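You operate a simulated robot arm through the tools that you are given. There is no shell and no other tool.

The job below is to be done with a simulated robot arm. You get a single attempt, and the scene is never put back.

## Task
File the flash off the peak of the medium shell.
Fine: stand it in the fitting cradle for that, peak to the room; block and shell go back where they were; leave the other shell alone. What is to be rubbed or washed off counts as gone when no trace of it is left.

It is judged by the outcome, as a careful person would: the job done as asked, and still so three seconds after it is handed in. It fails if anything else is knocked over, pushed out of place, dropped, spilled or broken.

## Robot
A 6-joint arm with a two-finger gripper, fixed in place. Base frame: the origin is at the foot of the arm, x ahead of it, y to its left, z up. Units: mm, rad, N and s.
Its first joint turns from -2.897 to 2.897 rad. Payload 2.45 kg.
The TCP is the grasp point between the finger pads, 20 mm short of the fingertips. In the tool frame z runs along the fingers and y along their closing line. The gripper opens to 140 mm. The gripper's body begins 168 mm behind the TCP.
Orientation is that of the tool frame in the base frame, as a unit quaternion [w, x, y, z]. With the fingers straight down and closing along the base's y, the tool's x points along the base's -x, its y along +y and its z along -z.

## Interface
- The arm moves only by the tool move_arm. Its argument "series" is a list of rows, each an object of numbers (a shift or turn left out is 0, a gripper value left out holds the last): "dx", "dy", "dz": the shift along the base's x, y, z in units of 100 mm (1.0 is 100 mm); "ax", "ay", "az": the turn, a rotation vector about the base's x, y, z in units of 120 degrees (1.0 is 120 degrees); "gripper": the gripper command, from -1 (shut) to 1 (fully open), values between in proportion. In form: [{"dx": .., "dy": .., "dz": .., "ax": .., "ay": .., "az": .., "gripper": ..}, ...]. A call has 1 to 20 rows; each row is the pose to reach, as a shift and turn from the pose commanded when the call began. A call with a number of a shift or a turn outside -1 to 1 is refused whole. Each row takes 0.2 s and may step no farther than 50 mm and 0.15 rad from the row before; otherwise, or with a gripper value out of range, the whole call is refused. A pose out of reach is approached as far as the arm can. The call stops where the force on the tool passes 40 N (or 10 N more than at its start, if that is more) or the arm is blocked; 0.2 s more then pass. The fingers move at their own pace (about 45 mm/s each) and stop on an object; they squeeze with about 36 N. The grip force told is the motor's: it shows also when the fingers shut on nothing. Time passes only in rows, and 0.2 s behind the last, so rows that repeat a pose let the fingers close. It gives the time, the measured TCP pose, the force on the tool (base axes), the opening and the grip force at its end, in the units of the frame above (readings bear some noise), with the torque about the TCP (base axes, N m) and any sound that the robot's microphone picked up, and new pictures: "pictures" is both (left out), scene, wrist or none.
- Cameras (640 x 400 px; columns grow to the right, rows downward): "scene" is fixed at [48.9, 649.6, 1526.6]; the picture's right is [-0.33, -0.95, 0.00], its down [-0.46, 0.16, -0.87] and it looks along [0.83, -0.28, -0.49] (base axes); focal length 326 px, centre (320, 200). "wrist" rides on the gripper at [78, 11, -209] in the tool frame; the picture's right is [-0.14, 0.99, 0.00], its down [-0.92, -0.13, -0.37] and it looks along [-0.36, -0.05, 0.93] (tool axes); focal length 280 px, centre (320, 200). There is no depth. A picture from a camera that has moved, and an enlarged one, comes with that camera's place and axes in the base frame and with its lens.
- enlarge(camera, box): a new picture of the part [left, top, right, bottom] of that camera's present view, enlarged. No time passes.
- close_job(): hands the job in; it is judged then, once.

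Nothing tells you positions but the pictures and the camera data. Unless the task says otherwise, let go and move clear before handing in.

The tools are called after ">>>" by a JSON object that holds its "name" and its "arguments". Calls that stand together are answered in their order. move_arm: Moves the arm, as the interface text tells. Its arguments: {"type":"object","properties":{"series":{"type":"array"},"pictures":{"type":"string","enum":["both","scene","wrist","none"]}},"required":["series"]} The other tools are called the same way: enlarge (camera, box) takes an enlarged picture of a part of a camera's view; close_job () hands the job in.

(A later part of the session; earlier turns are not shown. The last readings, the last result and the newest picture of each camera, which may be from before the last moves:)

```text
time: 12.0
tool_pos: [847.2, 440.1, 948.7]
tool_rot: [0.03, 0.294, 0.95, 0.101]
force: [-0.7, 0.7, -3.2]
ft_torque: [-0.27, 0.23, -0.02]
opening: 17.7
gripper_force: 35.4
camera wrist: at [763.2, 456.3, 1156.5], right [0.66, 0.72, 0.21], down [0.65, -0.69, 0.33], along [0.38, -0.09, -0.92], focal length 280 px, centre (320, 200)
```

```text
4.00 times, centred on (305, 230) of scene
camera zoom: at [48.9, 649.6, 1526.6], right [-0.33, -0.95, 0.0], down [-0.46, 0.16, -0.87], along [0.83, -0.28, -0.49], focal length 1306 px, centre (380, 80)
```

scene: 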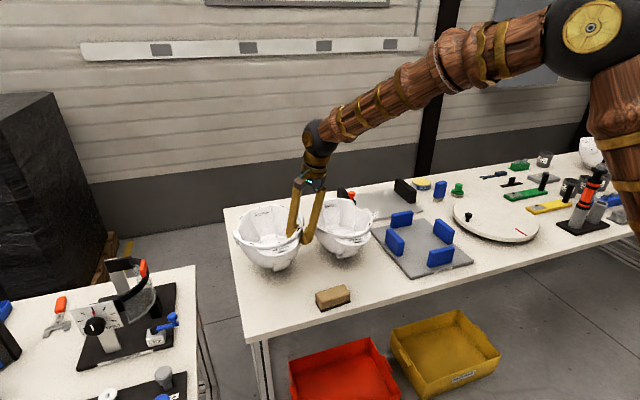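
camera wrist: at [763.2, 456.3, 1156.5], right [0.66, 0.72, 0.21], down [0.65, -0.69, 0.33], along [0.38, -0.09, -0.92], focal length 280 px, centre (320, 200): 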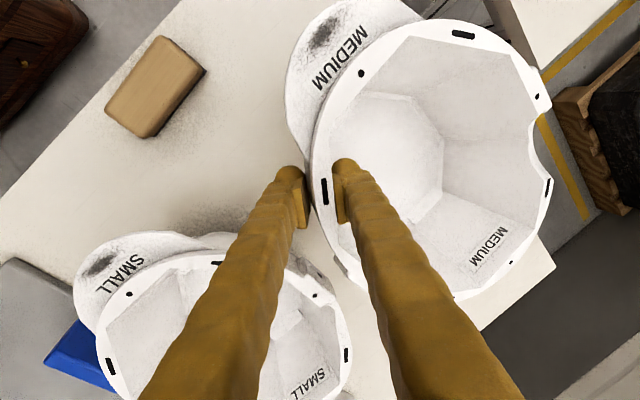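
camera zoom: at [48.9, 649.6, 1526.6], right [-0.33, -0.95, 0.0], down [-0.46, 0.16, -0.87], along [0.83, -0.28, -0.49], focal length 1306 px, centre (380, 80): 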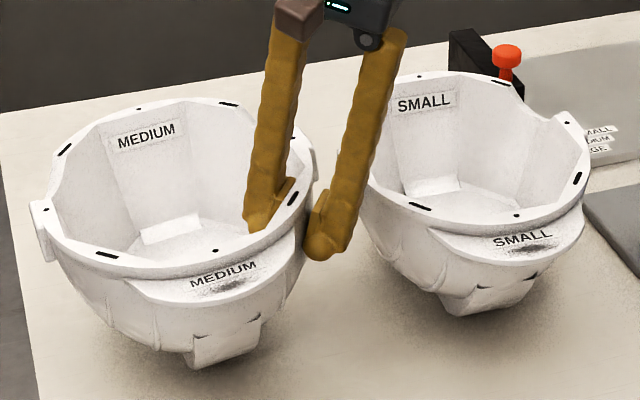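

The shell weighs about 3.2 N and hangs with a slight sag (about 6°) toward its far side. I lift higher while tilting the hand to level it, then measure.

>>> {"name": "move_arm", "arguments": {"series": [{"dz": 0.15, "dx": -0.05, "ax": 0.007, "ay": -0.0047, "gripper": -1}, {"dz": 0.35, "dx": -0.1, "ax": 0.014, "ay": -0.0094, "gripper": -1}, {"dz": 0.55, "dx": -0.2, "ax": 0.021, "ay": -0.0141, "gripper": -1}, {"dz": 0.75, "dx": -0.3, "ax": 0.028, "ay": -0.0188, "gripper": -1}, {"dz": 0.9, "dx": -0.4, "ax": 0.035, "ay": -0.0235, "gripper": -1}, {"dz": 1.0, "dx": -0.4, "ax": 0.0413, "ay": -0.0282, "gripper": -1}, {"dz": 1.0, "dx": -0.4, "ax": 0.0413, "ay": -0.0282, "gripper": -1}]}}

>>> {"name": "enlarge", "arguments": {"camera": "wrist", "box": [280, 0, 600, 300]}}

>>> {"name": "enlarge", "arguments": {"camera": "scene", "box": [210, 130, 350, 260]}}

```text
time: 13.6
tool_pos: [807.3, 441.8, 1047.1]
tool_rot: [0.046, 0.291, 0.944, 0.15]
force: [0.0, 0.6, -2.8]
ft_torque: [-0.25, 0.2, 0.0]
opening: 17.5
gripper_force: 36.4
camera wrist: at [711.9, 438.8, 1250.2], right [0.64, 0.7, 0.31], down [0.63, -0.71, 0.31], along [0.44, -0.01, -0.9], focal length 280 px, centre (320, 200)
```

scene: 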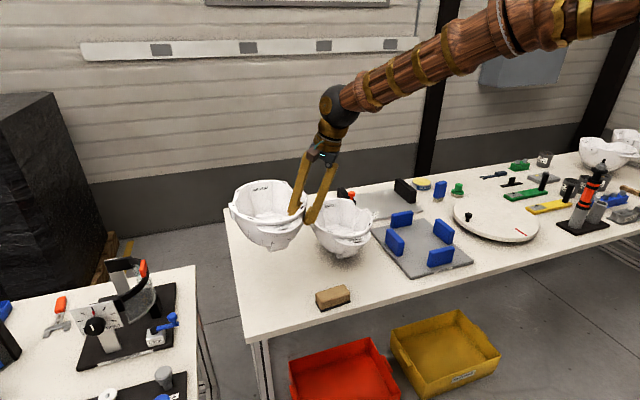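
wrist: 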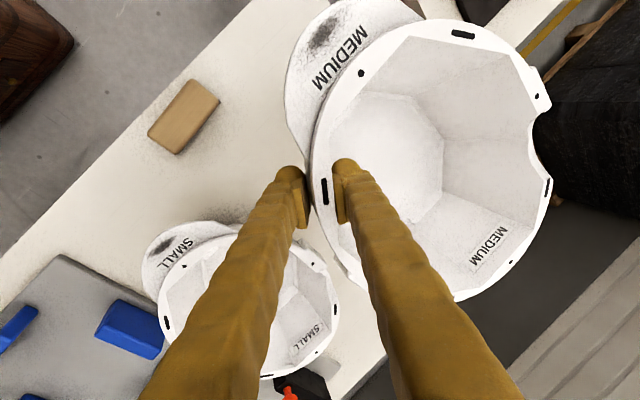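

```text
1.33 times, centred on (440, 150) of wrist
camera zoom: at [711.9, 438.8, 1250.2], right [0.64, 0.7, 0.31], down [0.63, -0.71, 0.31], along [0.44, -0.01, -0.9], focal length 374 px, centre (160, 267)
```

zoom: 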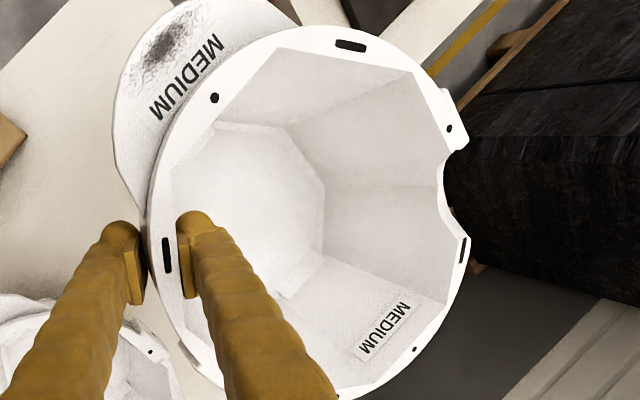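

```text
3.08 times, centred on (280, 195) of scene
camera zoom: at [48.9, 649.6, 1526.6], right [-0.33, -0.95, 0.0], down [-0.46, 0.16, -0.87], along [0.83, -0.28, -0.49], focal length 1005 px, centre (443, 215)
```

zoom: 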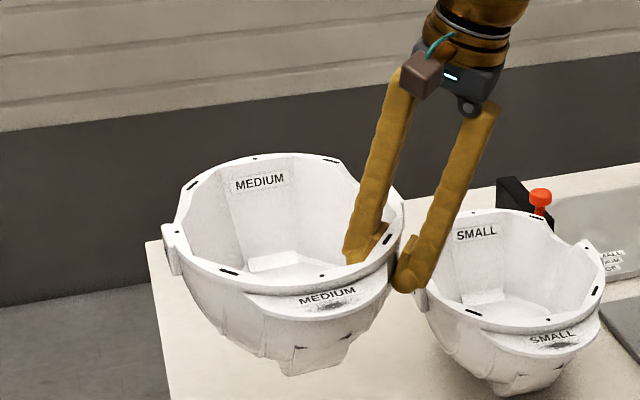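

The shell is now level to within a degree or two (rim holes triangulate to z ≈ 1069–1071) and the grip is steady. While it's held, I look closely at the cradle for precise pad positions.

>>> {"name": "enlarge", "arguments": {"camera": "scene", "box": [365, 205, 445, 260]}}

>>> {"name": "enlarge", "arguments": {"camera": "scene", "box": [400, 215, 480, 280]}}

```text
7.27 times, centred on (405, 232) of scene
camera zoom: at [48.9, 649.6, 1526.6], right [-0.33, -0.95, 0.0], down [-0.46, 0.16, -0.87], along [0.83, -0.28, -0.49], focal length 2375 px, centre (-298, -36)
```

zoom: 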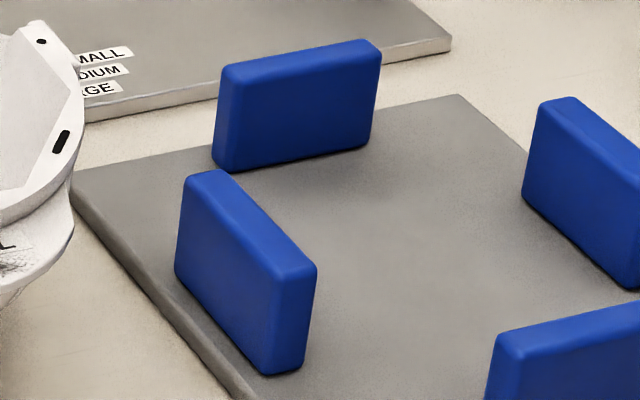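

```text
6.15 times, centred on (440, 248) of scene
camera zoom: at [48.9, 649.6, 1526.6], right [-0.33, -0.95, 0.0], down [-0.46, 0.16, -0.87], along [0.83, -0.28, -0.49], focal length 2009 px, centre (-418, -92)
```

zoom: 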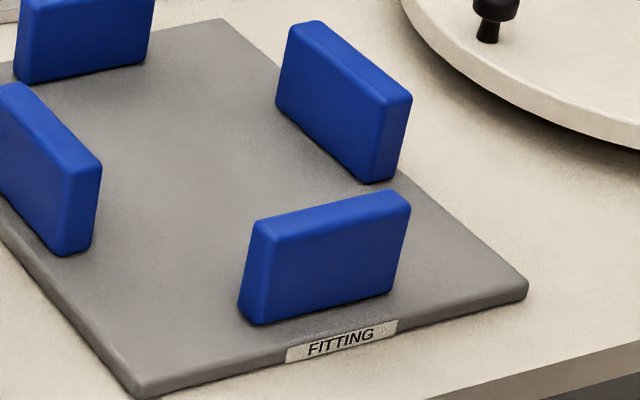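

The cradle's inside is roughly x 745–971, y −107–77, centre about (857, −15), aligned with the table. I raise the shell clear of the small one and begin carrying it toward the cradle, turning it about −5° on the way.

>>> {"name": "move_arm", "arguments": {"series": [{"dz": 0.25, "dx": -0.03, "gripper": -1}, {"dz": 0.5, "dx": -0.06, "gripper": -1}, {"dz": 0.75, "dx": -0.1, "gripper": -1}, {"dz": 1.0, "dx": -0.15, "dy": -0.1, "gripper": -1}, {"dz": 1.0, "dx": -0.2, "dy": -0.3, "gripper": -1}, {"dz": 1.0, "dx": -0.25, "dy": -0.55, "gripper": -1}, {"dz": 1.0, "dx": -0.25, "dy": -0.8, "gripper": -1}, {"dz": 1.0, "dx": -0.25, "dy": -1.0, "gripper": -1}], "pictures": "scene"}}

>>> {"name": "move_arm", "arguments": {"series": [{"dy": -0.2, "az": -0.01, "gripper": -1}, {"dy": -0.45, "az": -0.02, "gripper": -1}, {"dy": -0.7, "az": -0.03, "gripper": -1}, {"dy": -0.9, "az": -0.04, "gripper": -1}, {"dy": -1.0, "az": -0.04, "gripper": -1}, {"dy": -1.0, "az": -0.04, "gripper": -1}]}}

```text
time: 15.4
tool_pos: [782.2, 339.3, 1148.2]
tool_rot: [0.047, 0.291, 0.944, 0.149]
force: [0.8, 0.9, -3.8]
ft_torque: [-0.27, 0.24, -0.01]
opening: 17.8
gripper_force: 36.2
```

scene: 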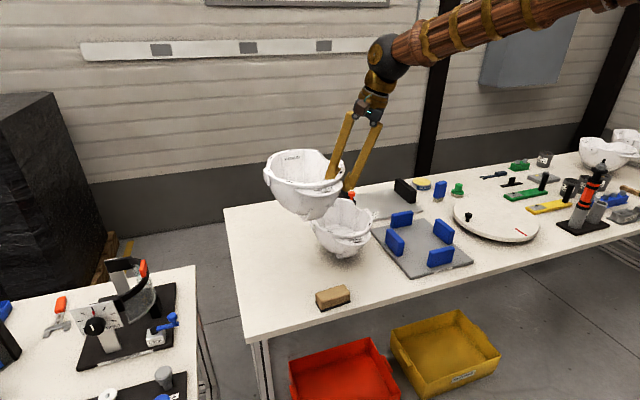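

```text
time: 16.8
tool_pos: [781.6, 241.0, 1148.4]
tool_rot: [0.053, 0.33, 0.931, 0.148]
force: [0.3, -0.3, -3.6]
ft_torque: [-0.22, 0.25, 0.01]
opening: 17.4
gripper_force: 36.3
camera wrist: at [686.1, 245.9, 1351.7], right [0.7, 0.64, 0.31], down [0.57, -0.76, 0.31], along [0.43, -0.04, -0.9], focal length 280 px, centre (320, 200)
```

scene: 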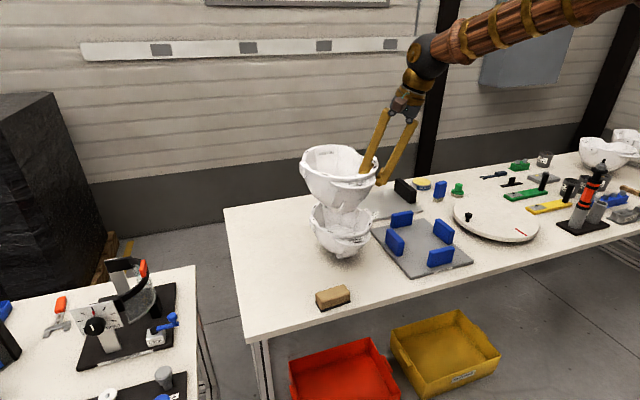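
wrist: 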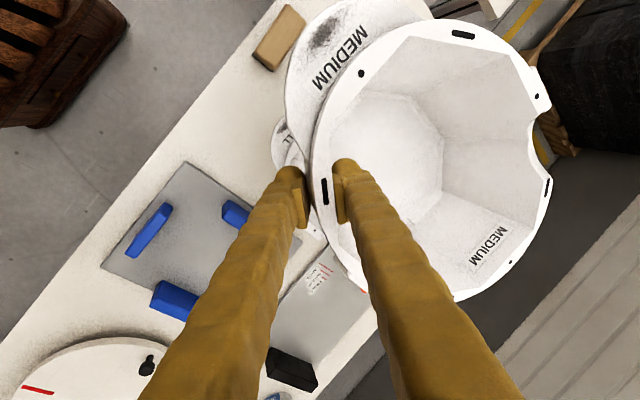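

Good, held steady above the small shell. From here the wrist camera sees most of the cradle; I enlarge to pin down the pads.

>>> {"name": "enlarge", "arguments": {"camera": "wrist", "box": [90, 150, 250, 330]}}

```text
2.22 times, centred on (170, 240) of wrist
camera zoom: at [686.1, 245.9, 1351.7], right [0.7, 0.64, 0.31], down [0.57, -0.76, 0.31], along [0.43, -0.04, -0.9], focal length 623 px, centre (653, 111)
```

zoom: 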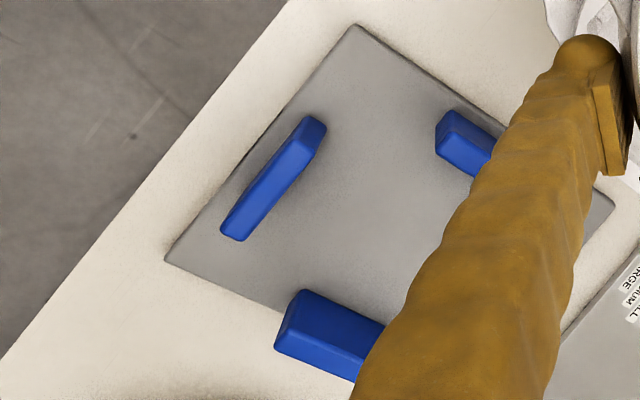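

I zoom in further on individual pads to get precise corners.

>>> {"name": "enlarge", "arguments": {"camera": "wrist", "box": [120, 190, 190, 265]}}

>>> {"name": "enlarge", "arguments": {"camera": "wrist", "box": [180, 180, 260, 250]}}

>>> {"name": "enlarge", "arguments": {"camera": "wrist", "box": [140, 260, 220, 330]}}

```text
5.33 times, centred on (155, 228) of wrist
camera zoom: at [686.1, 245.9, 1351.7], right [0.7, 0.64, 0.31], down [0.57, -0.76, 0.31], along [0.43, -0.04, -0.9], focal length 1495 px, centre (1200, 53)
```

zoom: 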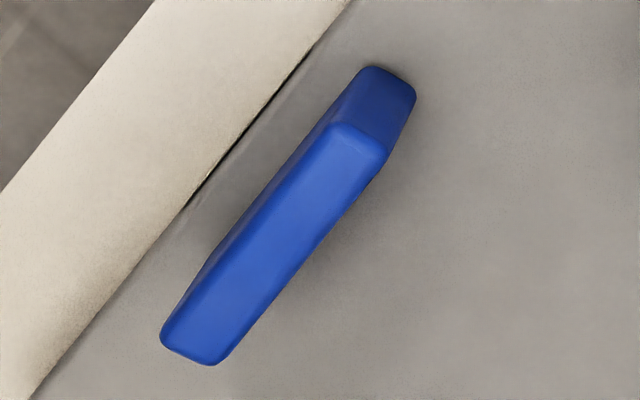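

```text
5.71 times, centred on (220, 215) of wrist
camera zoom: at [686.1, 245.9, 1351.7], right [0.7, 0.64, 0.31], down [0.57, -0.76, 0.31], along [0.43, -0.04, -0.9], focal length 1602 px, centre (891, 114)
```

zoom: 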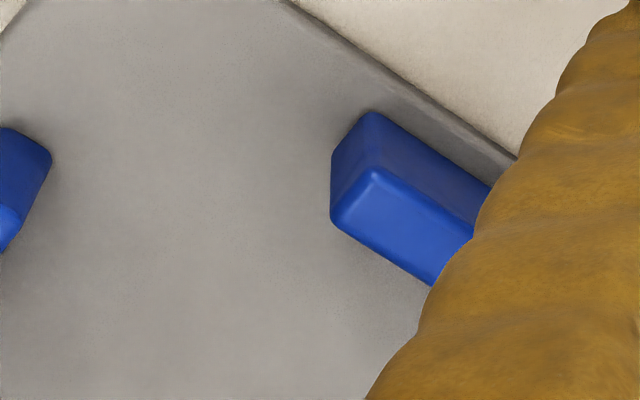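

```text
5.71 times, centred on (180, 295) of wrist
camera zoom: at [686.1, 245.9, 1351.7], right [0.7, 0.64, 0.31], down [0.57, -0.76, 0.31], along [0.43, -0.04, -0.9], focal length 1602 px, centre (1120, -343)
```

zoom: 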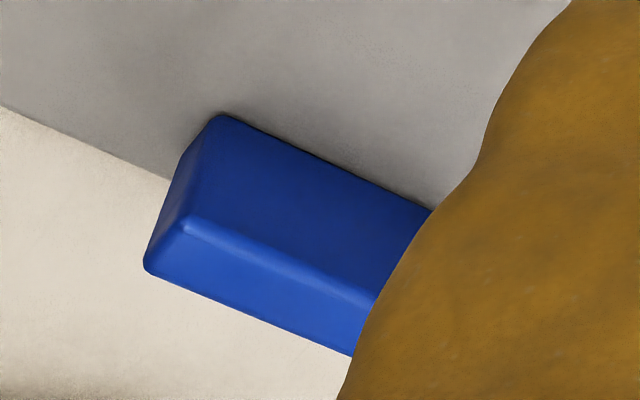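

Triangulating both cameras gives: cradle centre ≈ (839.5, −3), inner space 225 × 184 mm, plate top z ≈ 801, pad tops z ≈ 868. I carry the shell over the cradle.

>>> {"name": "move_arm", "arguments": {"series": [{"dx": -0.05, "dy": -0.2, "gripper": -1}, {"dx": -0.1, "dy": -0.45, "gripper": -1}, {"dx": -0.15, "dy": -0.7, "gripper": -1}, {"dx": -0.181, "dy": -0.95, "gripper": -1}, {"dx": -0.181, "dy": -1.0, "gripper": -1}], "pictures": "none"}}

>>> {"name": "move_arm", "arguments": {"series": [{"dy": -0.25, "gripper": -1}, {"dy": -0.5, "gripper": -1}, {"dy": -0.75, "gripper": -1}, {"dy": -1.0, "gripper": -1}], "pictures": "none"}}

>>> {"name": "move_arm", "arguments": {"series": [{"dy": -0.25, "gripper": -1}, {"dy": -0.5, "gripper": -1}, {"dy": -0.75, "gripper": -1}, {"dy": -1.0, "gripper": -1}], "pictures": "none"}}

>>> {"name": "move_arm", "arguments": {"series": [{"dy": -0.1, "gripper": -1}, {"dy": -0.187, "gripper": -1}, {"dy": -0.187, "gripper": -1}, {"dy": -0.187, "gripper": -1}]}}

>>> {"name": "enlarge", "arguments": {"camera": "scene", "box": [360, 120, 500, 285]}}

>>> {"name": "enlarge", "arguments": {"camera": "wrist", "box": [280, 0, 600, 300]}}

```text
time: 18.0
tool_pos: [763.5, 139.5, 1147.7]
tool_rot: [0.053, 0.331, 0.931, 0.147]
force: [0.2, -0.7, -3.4]
ft_torque: [-0.25, 0.25, 0.02]
opening: 17.7
gripper_force: 35.4
```

```text
time: 19.0
tool_pos: [765.4, 40.6, 1148.5]
tool_rot: [0.052, 0.331, 0.931, 0.147]
force: [-0.4, -1.2, -4.1]
ft_torque: [-0.23, 0.19, -0.04]
opening: 17.6
gripper_force: 35.9
```

```text
time: 20.0
tool_pos: [764.7, -61.2, 1149.1]
tool_rot: [0.053, 0.331, 0.931, 0.148]
force: [0.0, 0.3, -3.0]
ft_torque: [-0.26, 0.25, 0.0]
opening: 17.6
gripper_force: 36.5
```

```text
time: 21.0
tool_pos: [763.8, -78.9, 1149.4]
tool_rot: [0.052, 0.331, 0.931, 0.147]
force: [-0.3, 0.4, -3.1]
ft_torque: [-0.28, 0.22, -0.02]
opening: 17.6
gripper_force: 35.7
camera wrist: at [668.8, -73.7, 1352.5], right [0.7, 0.64, 0.31], down [0.57, -0.76, 0.31], along [0.43, -0.04, -0.9], focal length 280 px, centre (320, 200)
```

scene: 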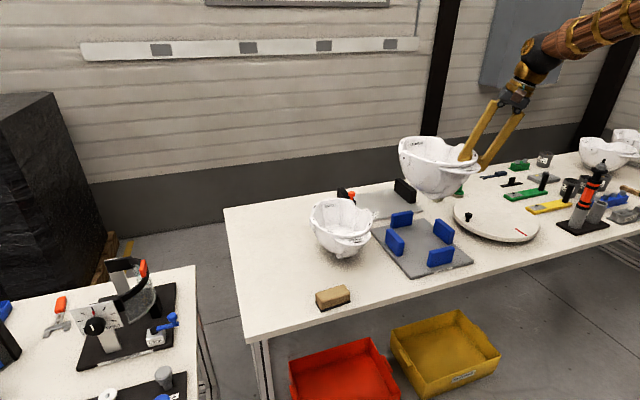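
wrist: 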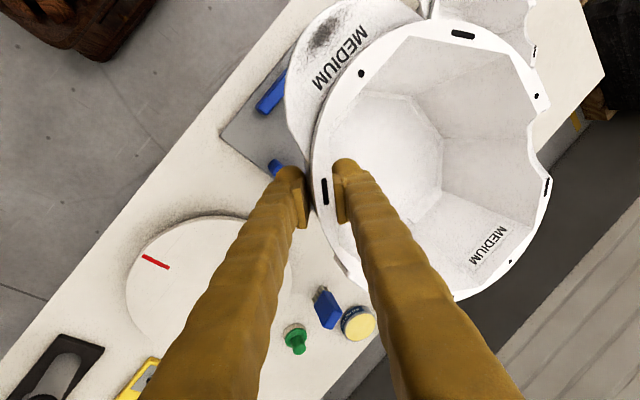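

```text
2.42 times, centred on (430, 202) of scene
camera zoom: at [48.9, 649.6, 1526.6], right [-0.33, -0.95, 0.0], down [-0.46, 0.16, -0.87], along [0.83, -0.28, -0.49], focal length 792 px, centre (53, 194)
```

zoom: 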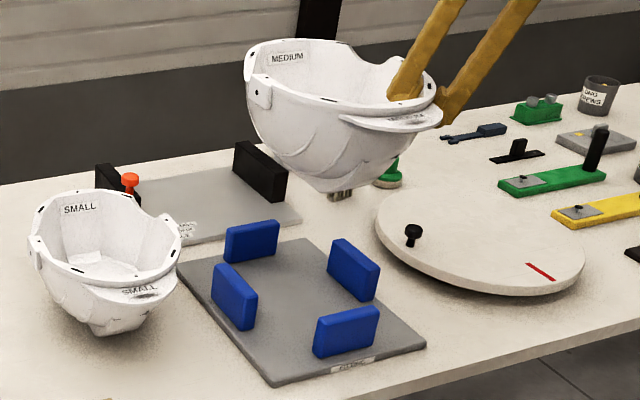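

```text
1.33 times, centred on (440, 150) of wrist
camera zoom: at [668.8, -73.7, 1352.5], right [0.7, 0.64, 0.31], down [0.57, -0.76, 0.31], along [0.43, -0.04, -0.9], focal length 374 px, centre (160, 267)
```

zoom: 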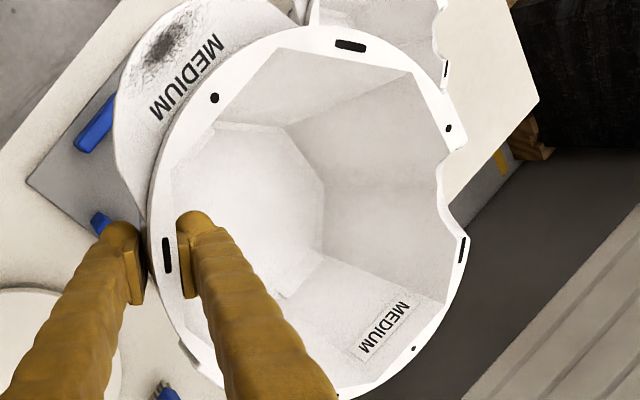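

The shell hangs above the cradle, peak toward the room. I zoom in from the scene camera to check its heading and centre before lowering.

>>> {"name": "enlarge", "arguments": {"camera": "scene", "box": [390, 125, 490, 205]}}

```text
5.00 times, centred on (440, 165) of scene
camera zoom: at [48.9, 649.6, 1526.6], right [-0.33, -0.95, 0.0], down [-0.46, 0.16, -0.87], along [0.83, -0.28, -0.49], focal length 1633 px, centre (-280, 375)
```

zoom: 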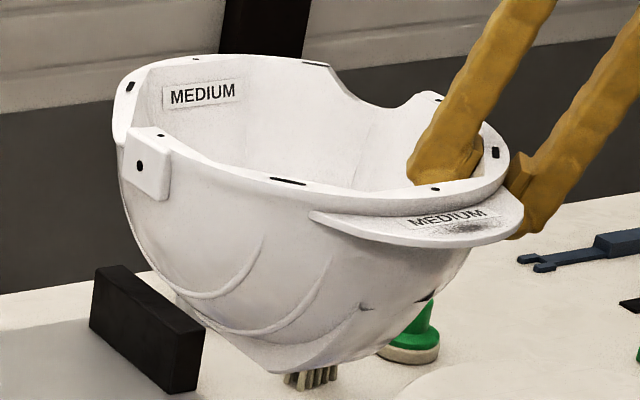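

The shell is level (all four rim holes fit z ≈ 1172), heading within 1° and centre about 4 mm off; I correct that and lower toward the pads.

>>> {"name": "move_arm", "arguments": {"series": [{"dx": 0.004, "dy": 0.012, "dz": -0.15, "az": 0.004, "gripper": -1}, {"dx": 0.008, "dy": 0.024, "dz": -0.35, "az": 0.009, "gripper": -1}, {"dx": 0.008, "dy": 0.024, "dz": -0.55, "az": 0.009, "gripper": -1}, {"dx": 0.008, "dy": 0.024, "dz": -0.75, "az": 0.009, "gripper": -1}, {"dx": 0.008, "dy": 0.024, "dz": -0.95, "az": 0.009, "gripper": -1}, {"dx": 0.008, "dy": 0.024, "dz": -1.0, "az": 0.009, "gripper": -1}], "pictures": "none"}}

>>> {"name": "move_arm", "arguments": {"series": [{"dz": -0.1, "gripper": -1}, {"dz": -0.2, "gripper": -1}, {"dz": -0.3, "gripper": -1}, {"dz": -0.4, "gripper": -1}, {"dz": -0.4, "gripper": -1}]}}

>>> {"name": "enlarge", "arguments": {"camera": "scene", "box": [370, 160, 490, 280]}}

>>> {"name": "enlarge", "arguments": {"camera": "wrist", "box": [220, 0, 420, 200]}}

```text
time: 22.4
tool_pos: [764.9, -76.2, 1048.8]
tool_rot: [0.051, 0.322, 0.934, 0.149]
force: [-0.3, -0.6, -3.9]
ft_torque: [-0.26, 0.28, -0.02]
opening: 17.8
gripper_force: 36.2
```

```text
time: 23.6
tool_pos: [765.6, -75.5, 1006.9]
tool_rot: [0.051, 0.321, 0.934, 0.149]
force: [-0.1, -0.5, -3.5]
ft_torque: [-0.24, 0.24, 0.01]
opening: 17.8
gripper_force: 36.3
camera wrist: at [669.7, -72.2, 1210.4], right [0.69, 0.66, 0.31], down [0.58, -0.75, 0.31], along [0.44, -0.04, -0.9], focal length 280 px, centre (320, 200)
```

scene: 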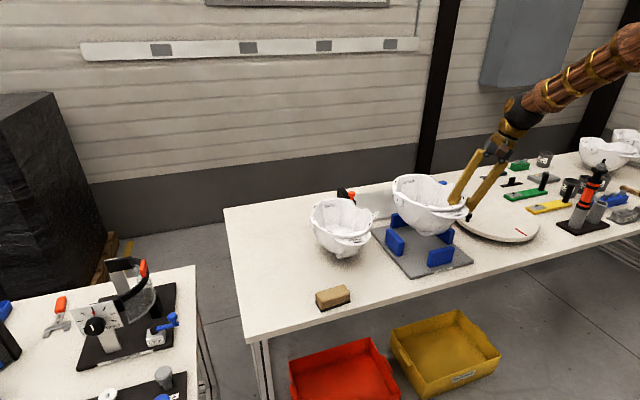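
wrist: 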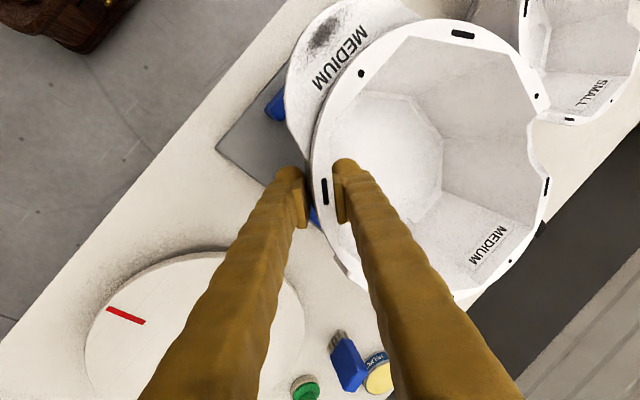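

```text
3.33 times, centred on (430, 220) of scene
camera zoom: at [48.9, 649.6, 1526.6], right [-0.33, -0.95, 0.0], down [-0.46, 0.16, -0.87], along [0.83, -0.28, -0.49], focal length 1088 px, centre (-47, 133)
```

zoom: 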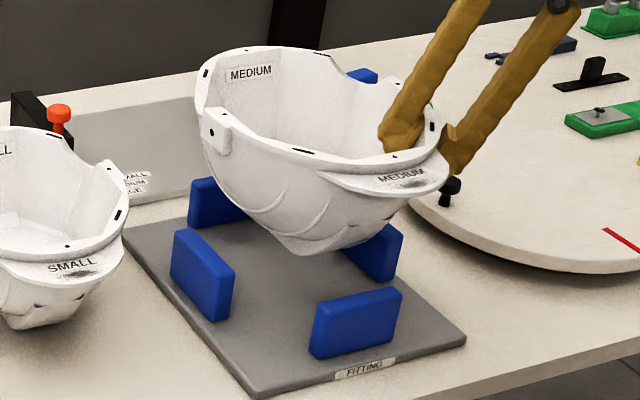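

```text
2.00 times, centred on (320, 100) of wrist
camera zoom: at [669.7, -72.2, 1210.4], right [0.69, 0.66, 0.31], down [0.58, -0.75, 0.31], along [0.44, -0.04, -0.9], focal length 561 px, centre (320, 400)
```

zoom: 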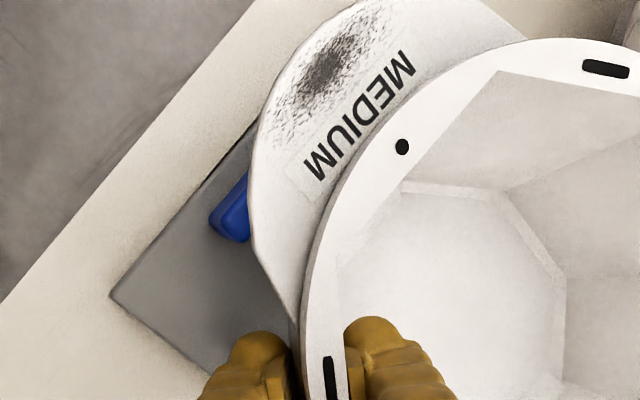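

The crown is just entering between the pads. I check centring once more at higher zoom.

>>> {"name": "enlarge", "arguments": {"camera": "scene", "box": [382, 165, 482, 245]}}

>>> {"name": "enlarge", "arguments": {"camera": "scene", "box": [382, 200, 482, 280]}}

```text
5.00 times, centred on (432, 205) of scene
camera zoom: at [48.9, 649.6, 1526.6], right [-0.33, -0.95, 0.0], down [-0.46, 0.16, -0.87], along [0.83, -0.28, -0.49], focal length 1633 px, centre (-240, 175)
```

zoom: 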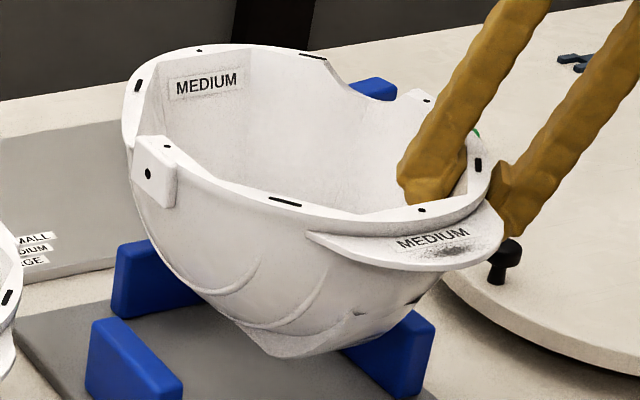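

```text
5.00 times, centred on (432, 240) of scene
camera zoom: at [48.9, 649.6, 1526.6], right [-0.33, -0.95, 0.0], down [-0.46, 0.16, -0.87], along [0.83, -0.28, -0.49], focal length 1633 px, centre (-240, 0)
```

zoom: 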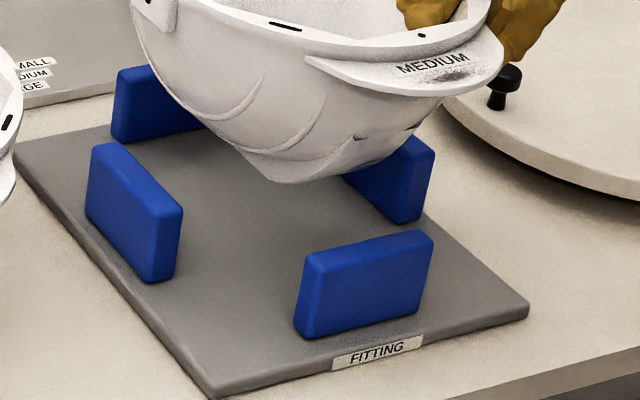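

Centre now reads (838, −2.4) with heading 0°, essentially on the cradle centre. I lower in small steps, watching the force.

>>> {"name": "move_arm", "arguments": {"series": [{"dz": -0.08, "gripper": -1}, {"dz": -0.16, "gripper": -1}, {"dz": -0.24, "gripper": -1}, {"dz": -0.32, "gripper": -1}, {"dz": -0.4, "gripper": -1}, {"dz": -0.4, "gripper": -1}], "pictures": "none"}}

>>> {"name": "enlarge", "arguments": {"camera": "scene", "box": [382, 185, 482, 265]}}

```text
time: 25.0
tool_pos: [766.1, -75.8, 969.7]
tool_rot: [0.052, 0.321, 0.934, 0.148]
force: [0.0, -0.6, -3.7]
ft_torque: [-0.23, 0.25, 0.02]
opening: 17.5
gripper_force: 36.0
```

```text
5.00 times, centred on (432, 225) of scene
camera zoom: at [48.9, 649.6, 1526.6], right [-0.33, -0.95, 0.0], down [-0.46, 0.16, -0.87], along [0.83, -0.28, -0.49], focal length 1633 px, centre (-240, 75)
```

zoom: 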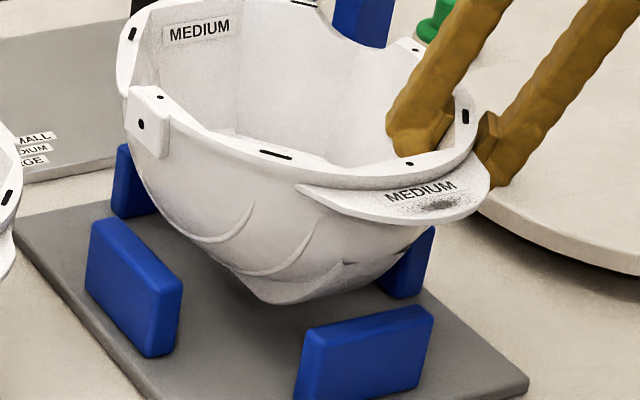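

>>> {"name": "move_arm", "arguments": {"series": [{"dz": -0.04, "gripper": -1}, {"dz": -0.08, "gripper": -1}, {"dz": -0.12, "gripper": -1}, {"dz": -0.15, "gripper": -1}, {"dz": -0.15, "gripper": -1}], "pictures": "none"}}

>>> {"name": "enlarge", "arguments": {"camera": "scene", "box": [382, 190, 482, 270]}}

```text
time: 26.2
tool_pos: [765.7, -76.3, 953.5]
tool_rot: [0.051, 0.321, 0.934, 0.148]
force: [0.4, -0.2, -3.8]
ft_torque: [-0.29, 0.26, 0.01]
opening: 17.6
gripper_force: 35.7
```

```text
5.00 times, centred on (432, 230) of scene
camera zoom: at [48.9, 649.6, 1526.6], right [-0.33, -0.95, 0.0], down [-0.46, 0.16, -0.87], along [0.83, -0.28, -0.49], focal length 1633 px, centre (-240, 50)
```

zoom: 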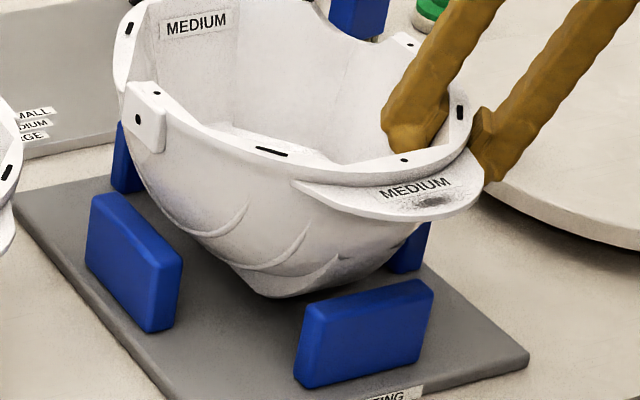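

Still no contact. I go on in 2–3 mm steps.

>>> {"name": "move_arm", "arguments": {"series": [{"dz": -0.025, "gripper": -1}, {"dz": -0.05, "gripper": -1}, {"dz": -0.075, "gripper": -1}, {"dz": -0.09, "gripper": -1}, {"dz": -0.09, "gripper": -1}], "pictures": "none"}}

>>> {"name": "enlarge", "arguments": {"camera": "scene", "box": [382, 190, 482, 270]}}

```text
time: 27.4
tool_pos: [765.8, -75.3, 946.6]
tool_rot: [0.051, 0.321, 0.934, 0.148]
force: [0.2, 0.0, -3.8]
ft_torque: [-0.25, 0.25, 0.01]
opening: 17.7
gripper_force: 36.1
```

```text
5.00 times, centred on (432, 230) of scene
camera zoom: at [48.9, 649.6, 1526.6], right [-0.33, -0.95, 0.0], down [-0.46, 0.16, -0.87], along [0.83, -0.28, -0.49], focal length 1633 px, centre (-240, 50)
```

zoom: 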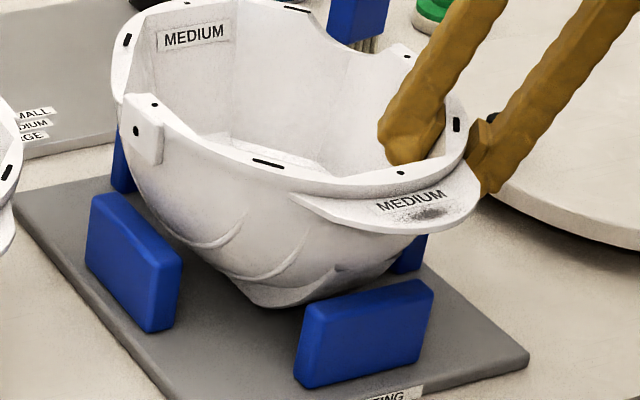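

>>> {"name": "move_arm", "arguments": {"series": [{"dz": -0.015, "gripper": -1}, {"dz": -0.03, "gripper": -1}, {"dz": -0.045, "gripper": -1}, {"dz": -0.06, "gripper": -1}, {"dz": -0.06, "gripper": -1}], "pictures": "none"}}

>>> {"name": "move_arm", "arguments": {"series": [{"dz": -0.01, "gripper": -1}, {"dz": -0.02, "gripper": -1}, {"dz": -0.03, "gripper": -1}, {"dz": -0.03, "gripper": -1}], "pictures": "none"}}

>>> {"name": "enlarge", "arguments": {"camera": "scene", "box": [382, 190, 482, 270]}}

```text
time: 28.6
tool_pos: [765.8, -76.3, 939.9]
tool_rot: [0.051, 0.322, 0.933, 0.149]
force: [-2.6, -5.5, 13.1]
ft_torque: [0.03, -0.1, -0.11]
opening: 17.7
gripper_force: 35.7
```

```text
time: 29.6
tool_pos: [765.1, -75.8, 935.5]
tool_rot: [0.051, 0.321, 0.934, 0.147]
force: [-3.8, -4.3, 10.7]
ft_torque: [0.16, 0.08, 0.08]
opening: 17.5
gripper_force: 36.0
```

```text
5.00 times, centred on (432, 230) of scene
camera zoom: at [48.9, 649.6, 1526.6], right [-0.33, -0.95, 0.0], down [-0.46, 0.16, -0.87], along [0.83, -0.28, -0.49], focal length 1633 px, centre (-240, 50)
```

zoom: 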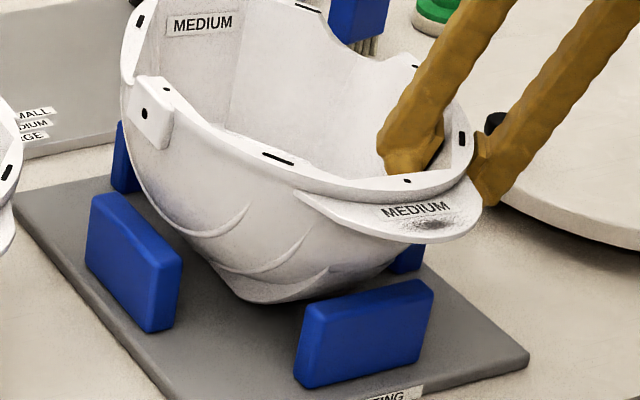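

Contact: the crown met the plate at about TCP z ≈ 940 and my extra 3 mm tilted the shell slightly in the grip. I back up a few millimetres to relieve the force.

>>> {"name": "move_arm", "arguments": {"series": [{"dz": 0.01, "gripper": -1}, {"dz": 0.02, "gripper": -1}, {"dz": 0.03, "gripper": -1}, {"dz": 0.03, "gripper": -1}]}}

>>> {"name": "enlarge", "arguments": {"camera": "scene", "box": [382, 190, 482, 270]}}

>>> {"name": "enlarge", "arguments": {"camera": "wrist", "box": [280, 0, 600, 300]}}

```text
time: 30.6
tool_pos: [765.6, -75.4, 938.9]
tool_rot: [0.051, 0.322, 0.934, 0.148]
force: [0.7, -0.5, -0.3]
ft_torque: [-0.03, 0.17, 0.04]
opening: 17.6
gripper_force: 36.6
camera wrist: at [669.3, -71.9, 1141.3], right [0.69, 0.66, 0.31], down [0.58, -0.75, 0.31], along [0.43, -0.04, -0.9], focal length 280 px, centre (320, 200)
```

scene: 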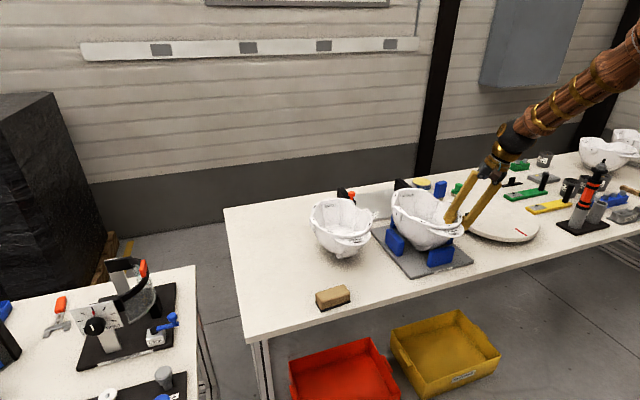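
wrist: 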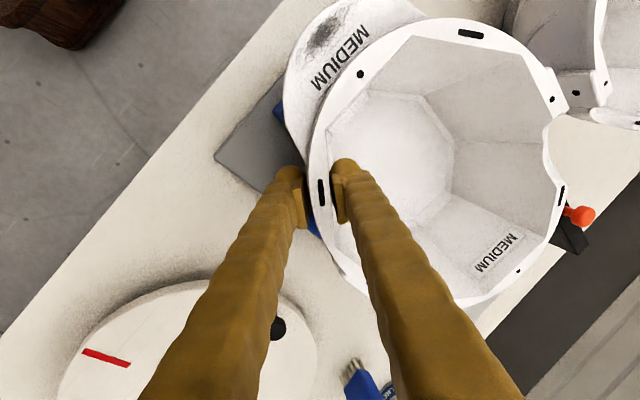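

```text
5.00 times, centred on (432, 230) of scene
camera zoom: at [48.9, 649.6, 1526.6], right [-0.33, -0.95, 0.0], down [-0.46, 0.16, -0.87], along [0.83, -0.28, -0.49], focal length 1633 px, centre (-240, 50)
```

zoom: 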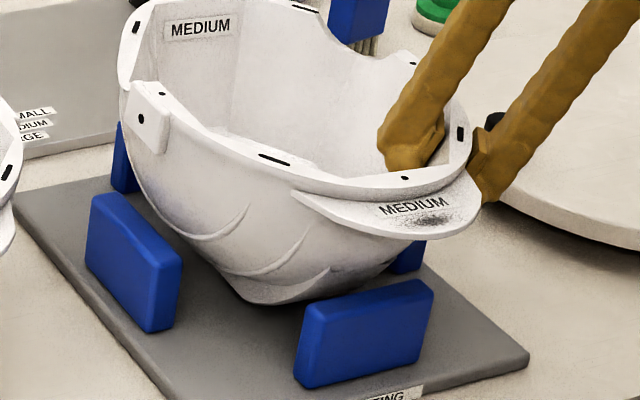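

```text
1.33 times, centred on (440, 150) of wrist
camera zoom: at [669.3, -71.9, 1141.3], right [0.69, 0.66, 0.31], down [0.58, -0.75, 0.31], along [0.43, -0.04, -0.9], focal length 374 px, centre (160, 267)
```

zoom: 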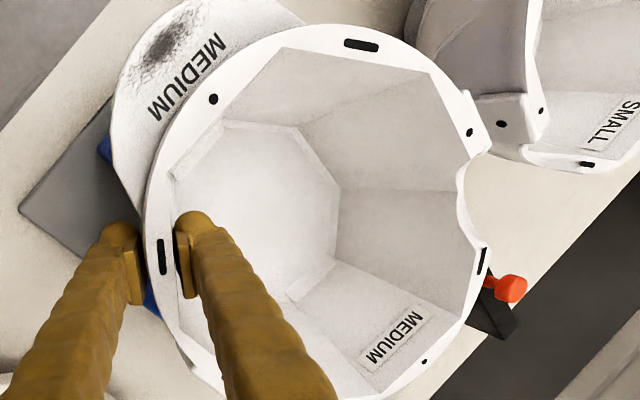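

The shell is supported but about 4° high on its far side because the grip recovered its original angle. I tilt the hand back 5° so it sits flat.

>>> {"name": "move_arm", "arguments": {"series": [{"dz": 0.005, "ax": -0.008, "ay": 0.0064, "gripper": -1}, {"dz": 0.01, "ax": -0.0165, "ay": 0.0128, "gripper": -1}, {"dz": 0.015, "ax": -0.025, "ay": 0.0193, "gripper": -1}, {"dz": 0.015, "ax": -0.0328, "ay": 0.0257, "gripper": -1}, {"dz": 0.015, "ax": -0.0328, "ay": 0.0257, "gripper": -1}]}}

>>> {"name": "enlarge", "arguments": {"camera": "scene", "box": [382, 190, 482, 270]}}

```text
time: 31.8
tool_pos: [765.2, -75.5, 941.3]
tool_rot: [0.038, 0.324, 0.939, 0.107]
force: [1.0, -2.2, 6.8]
ft_torque: [-0.02, -0.27, -0.15]
opening: 17.5
gripper_force: 36.0
camera wrist: at [680.4, -58.3, 1147.1], right [0.7, 0.68, 0.22], down [0.6, -0.73, 0.33], along [0.39, -0.1, -0.92], focal length 280 px, centre (320, 200)
```

scene: 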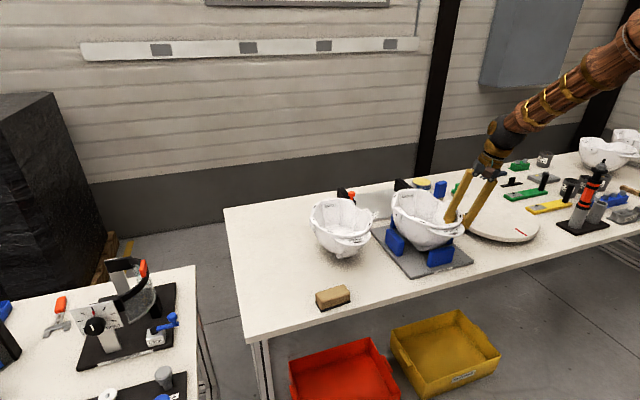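
wrist: 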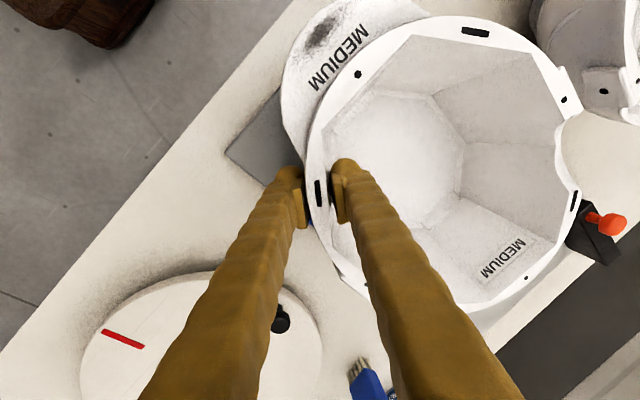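

```text
5.00 times, centred on (432, 230) of scene
camera zoom: at [48.9, 649.6, 1526.6], right [-0.33, -0.95, 0.0], down [-0.46, 0.16, -0.87], along [0.83, -0.28, -0.49], focal length 1633 px, centre (-240, 50)
```

zoom: 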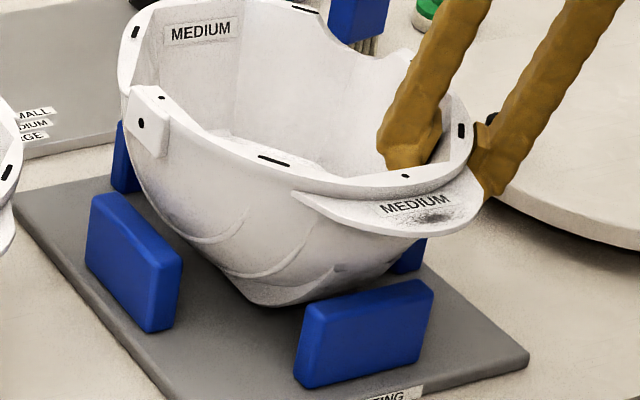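

There's mild upward force and the far side still reads a few mm high. I ease up slightly and then open the fingers just a little so the shell can settle on its own.

>>> {"name": "move_arm", "arguments": {"series": [{"dz": 0.01, "gripper": -1}, {"dz": 0.015, "gripper": -1}, {"dz": 0.015, "gripper": -1}], "pictures": "none"}}

>>> {"name": "move_arm", "arguments": {"series": [{"gripper": -0.73}, {"gripper": -0.7}, {"gripper": -0.66}, {"gripper": -0.62}, {"gripper": -0.58}, {"gripper": -0.58}]}}

>>> {"name": "enlarge", "arguments": {"camera": "scene", "box": [382, 190, 482, 270]}}

>>> {"name": "enlarge", "arguments": {"camera": "wrist", "box": [280, 0, 600, 300]}}

```text
time: 32.6
tool_pos: [765.0, -75.4, 941.5]
tool_rot: [0.037, 0.323, 0.94, 0.107]
force: [0.4, 0.7, -0.7]
ft_torque: [0.03, 0.11, -0.02]
opening: 17.6
gripper_force: 35.7
```

```text
time: 34.0
tool_pos: [765.3, -75.5, 940.5]
tool_rot: [0.037, 0.323, 0.939, 0.107]
force: [-0.8, 1.1, 0.0]
ft_torque: [0.02, 0.01, 0.02]
opening: 29.4
gripper_force: 0.1
camera wrist: at [680.2, -58.0, 1148.2], right [0.7, 0.68, 0.22], down [0.6, -0.73, 0.33], along [0.39, -0.1, -0.92], focal length 280 px, centre (320, 200)
```

scene: 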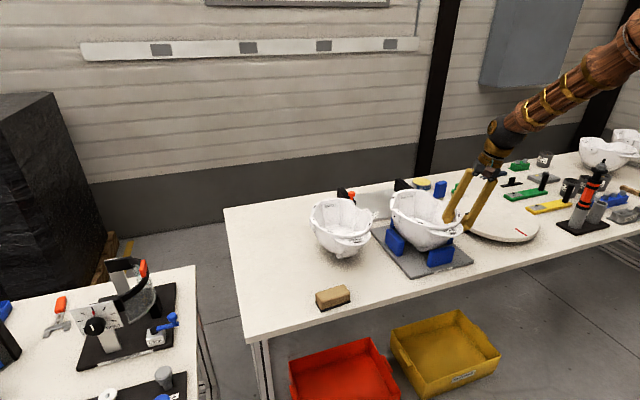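
wrist: 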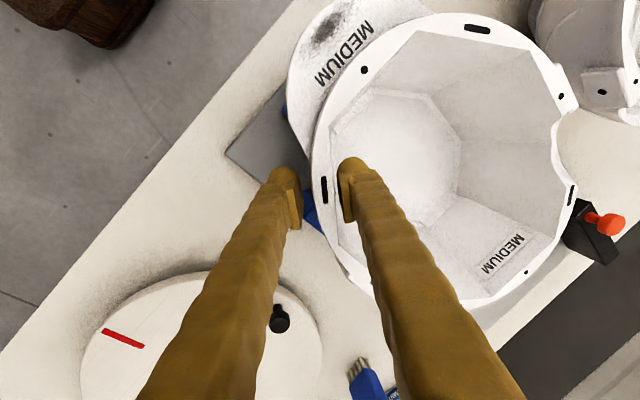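

```text
5.00 times, centred on (432, 230) of scene
camera zoom: at [48.9, 649.6, 1526.6], right [-0.33, -0.95, 0.0], down [-0.46, 0.16, -0.87], along [0.83, -0.28, -0.49], focal length 1633 px, centre (-240, 50)
```

zoom: 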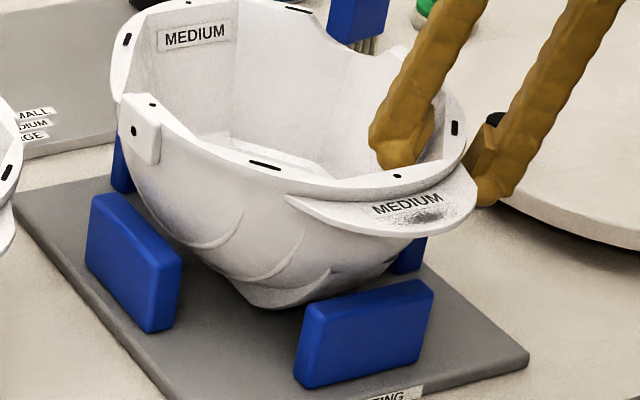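

```text
1.33 times, centred on (440, 150) of wrist
camera zoom: at [680.2, -58.0, 1148.2], right [0.7, 0.68, 0.22], down [0.6, -0.73, 0.33], along [0.39, -0.1, -0.92], focal length 374 px, centre (160, 267)
```

zoom: 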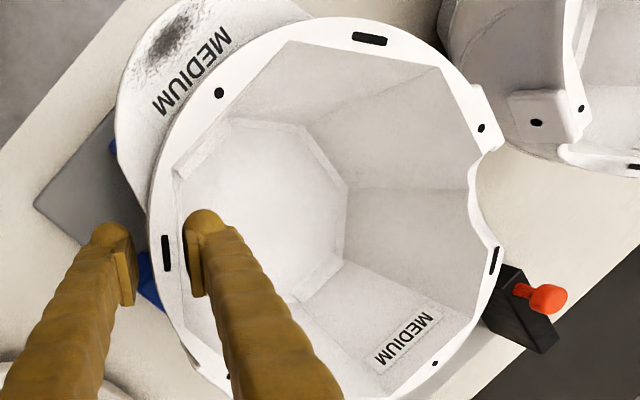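

The shell settled level in the cradle (rim z ≈ 965, centre (840.5, −2), heading −1°), peak to the room. I open wider and back out along the wall.

>>> {"name": "move_arm", "arguments": {"series": [{"gripper": -0.4}, {"gripper": -0.3}, {"dx": -0.028, "dy": -0.035, "dz": 0.195, "gripper": -0.3}, {"dx": -0.055, "dy": -0.071, "dz": 0.39, "gripper": -0.3}, {"dx": -0.097, "dy": -0.124, "dz": 0.682, "gripper": -0.3}, {"dx": -0.139, "dy": -0.177, "dz": 0.974, "gripper": -0.3}, {"dx": -0.139, "dy": -0.177, "dz": 0.974, "gripper": -0.3}]}}

>>> {"name": "enlarge", "arguments": {"camera": "scene", "box": [382, 190, 482, 270]}}

```text
time: 35.6
tool_pos: [751.2, -93.9, 1038.3]
tool_rot: [0.037, 0.323, 0.94, 0.107]
force: [-0.7, -0.2, 0.4]
ft_torque: [-0.03, 0.03, 0.02]
opening: 49.0
gripper_force: 0.0
camera wrist: at [666.3, -75.6, 1245.1], right [0.7, 0.68, 0.22], down [0.6, -0.73, 0.33], along [0.39, -0.1, -0.92], focal length 280 px, centre (320, 200)
```

scene: 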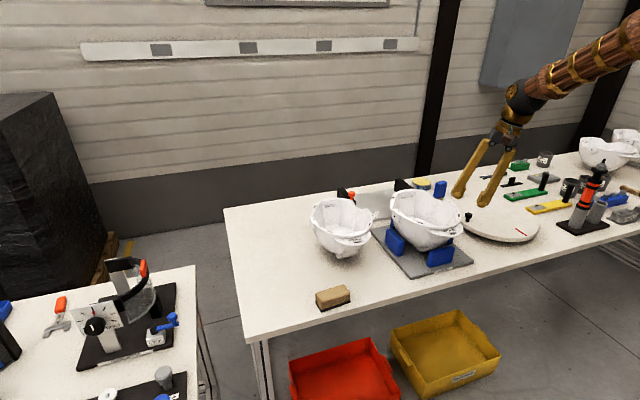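
wrist: 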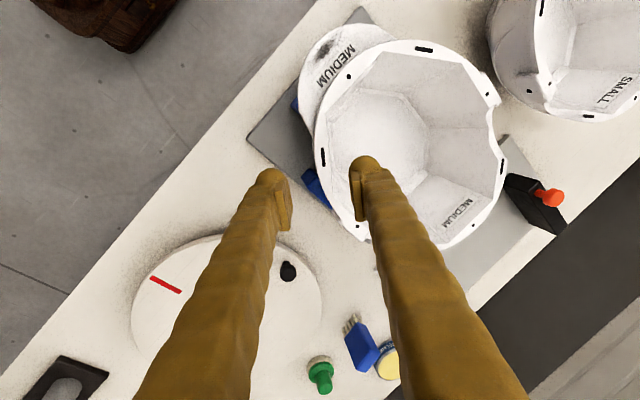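

```text
5.00 times, centred on (432, 230) of scene
camera zoom: at [48.9, 649.6, 1526.6], right [-0.33, -0.95, 0.0], down [-0.46, 0.16, -0.87], along [0.83, -0.28, -0.49], focal length 1633 px, centre (-240, 50)
```

zoom: 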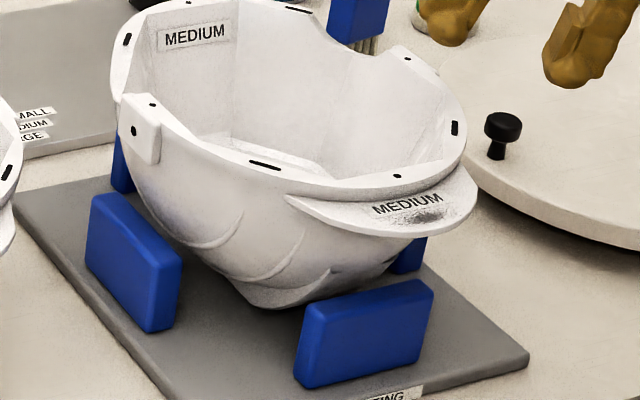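

The shell is free and steady. Next the sanding block near (692, 386): I straighten the hand with a +5° yaw (block's heading) and travel there, high over everything, planning to grip the block by its ends so the fingers stay clear of the rim while rubbing.

>>> {"name": "move_arm", "arguments": {"series": [{"dz": 0.2, "dx": -0.1, "ax": -0.0152, "ay": 0.0045, "az": 0.0511, "gripper": 0.0}, {"dz": 0.4, "dx": -0.2, "ax": -0.0304, "ay": 0.009, "az": 0.1022, "gripper": 0.3}, {"dz": 0.6, "dx": -0.3, "dy": 0.1, "ax": -0.0456, "ay": 0.0135, "az": 0.1533, "gripper": 0.6}, {"dz": 0.6, "dx": -0.4, "dy": 0.3, "ax": -0.0608, "ay": 0.018, "az": 0.2043, "gripper": 0.8}, {"dz": 0.6, "dx": -0.5, "dy": 0.5, "ax": -0.076, "ay": 0.0225, "az": 0.2554, "gripper": 0.8}, {"dz": 0.6, "dx": -0.55, "dy": 0.75, "ax": -0.0912, "ay": 0.027, "az": 0.3065, "gripper": 0.8}, {"dz": 0.6, "dx": -0.58, "dy": 1.0, "ax": -0.10637, "ay": 0.03145, "az": 0.35759, "gripper": 0.8}], "pictures": "none"}}

>>> {"name": "move_arm", "arguments": {"series": [{"dy": 0.33, "gripper": 0.8}, {"dy": 0.66, "gripper": 0.8}, {"dy": 1.0, "gripper": 0.8}], "pictures": "none"}}

>>> {"name": "move_arm", "arguments": {"series": [{"dy": 0.33, "gripper": 0.8}, {"dy": 0.66, "gripper": 0.8}, {"dy": 1.0, "gripper": 0.8}], "pictures": "none"}}

>>> {"name": "move_arm", "arguments": {"series": [{"dy": 0.33, "gripper": 0.8}, {"dy": 0.66, "gripper": 0.8}, {"dy": 0.9, "gripper": 0.8}, {"dy": 0.9, "gripper": 0.8}]}}

```text
time: 37.2
tool_pos: [693.0, 7.1, 1099.7]
tool_rot: [0.001, -0.045, 0.999, -0.001]
force: [0.0, 0.1, -0.9]
ft_torque: [0.0, 0.02, -0.01]
opening: 126.2
gripper_force: 0.1
```

```text
time: 38.0
tool_pos: [693.3, 107.4, 1098.1]
tool_rot: [0.0, -0.044, 0.999, 0.0]
force: [-0.2, 0.1, 0.0]
ft_torque: [-0.03, 0.02, -0.03]
opening: 126.1
gripper_force: 0.0
```

```text
time: 38.8
tool_pos: [690.7, 206.8, 1098.8]
tool_rot: [0.0, -0.044, 0.999, 0.001]
force: [0.3, -1.0, -0.1]
ft_torque: [0.01, 0.0, -0.02]
opening: 126.2
gripper_force: 0.1
```

```text
time: 39.8
tool_pos: [692.8, 297.2, 1098.2]
tool_rot: [0.0, -0.044, 0.999, 0.0]
force: [-0.3, 0.4, -0.2]
ft_torque: [-0.03, 0.02, -0.02]
opening: 125.7
gripper_force: 0.0
camera wrist: at [613.2, 299.1, 1308.4], right [0.05, 1.0, 0.0], down [0.93, -0.05, 0.37], along [0.37, -0.02, -0.93], focal length 280 px, centre (320, 200)
```

scene: 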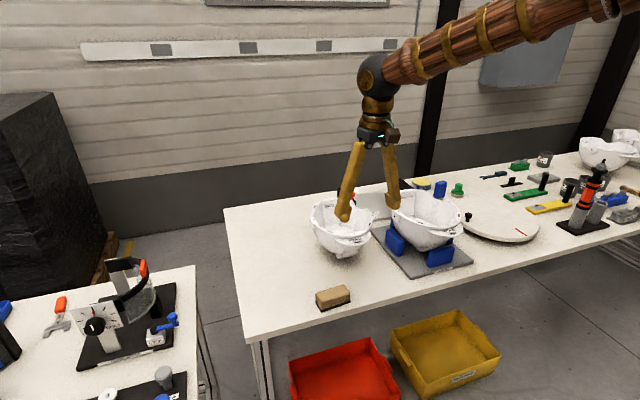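
wrist: 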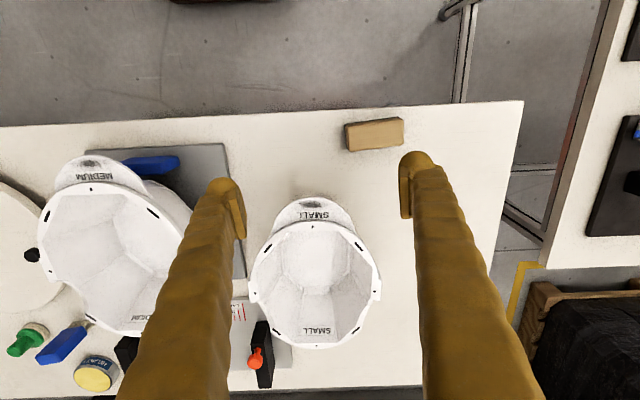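

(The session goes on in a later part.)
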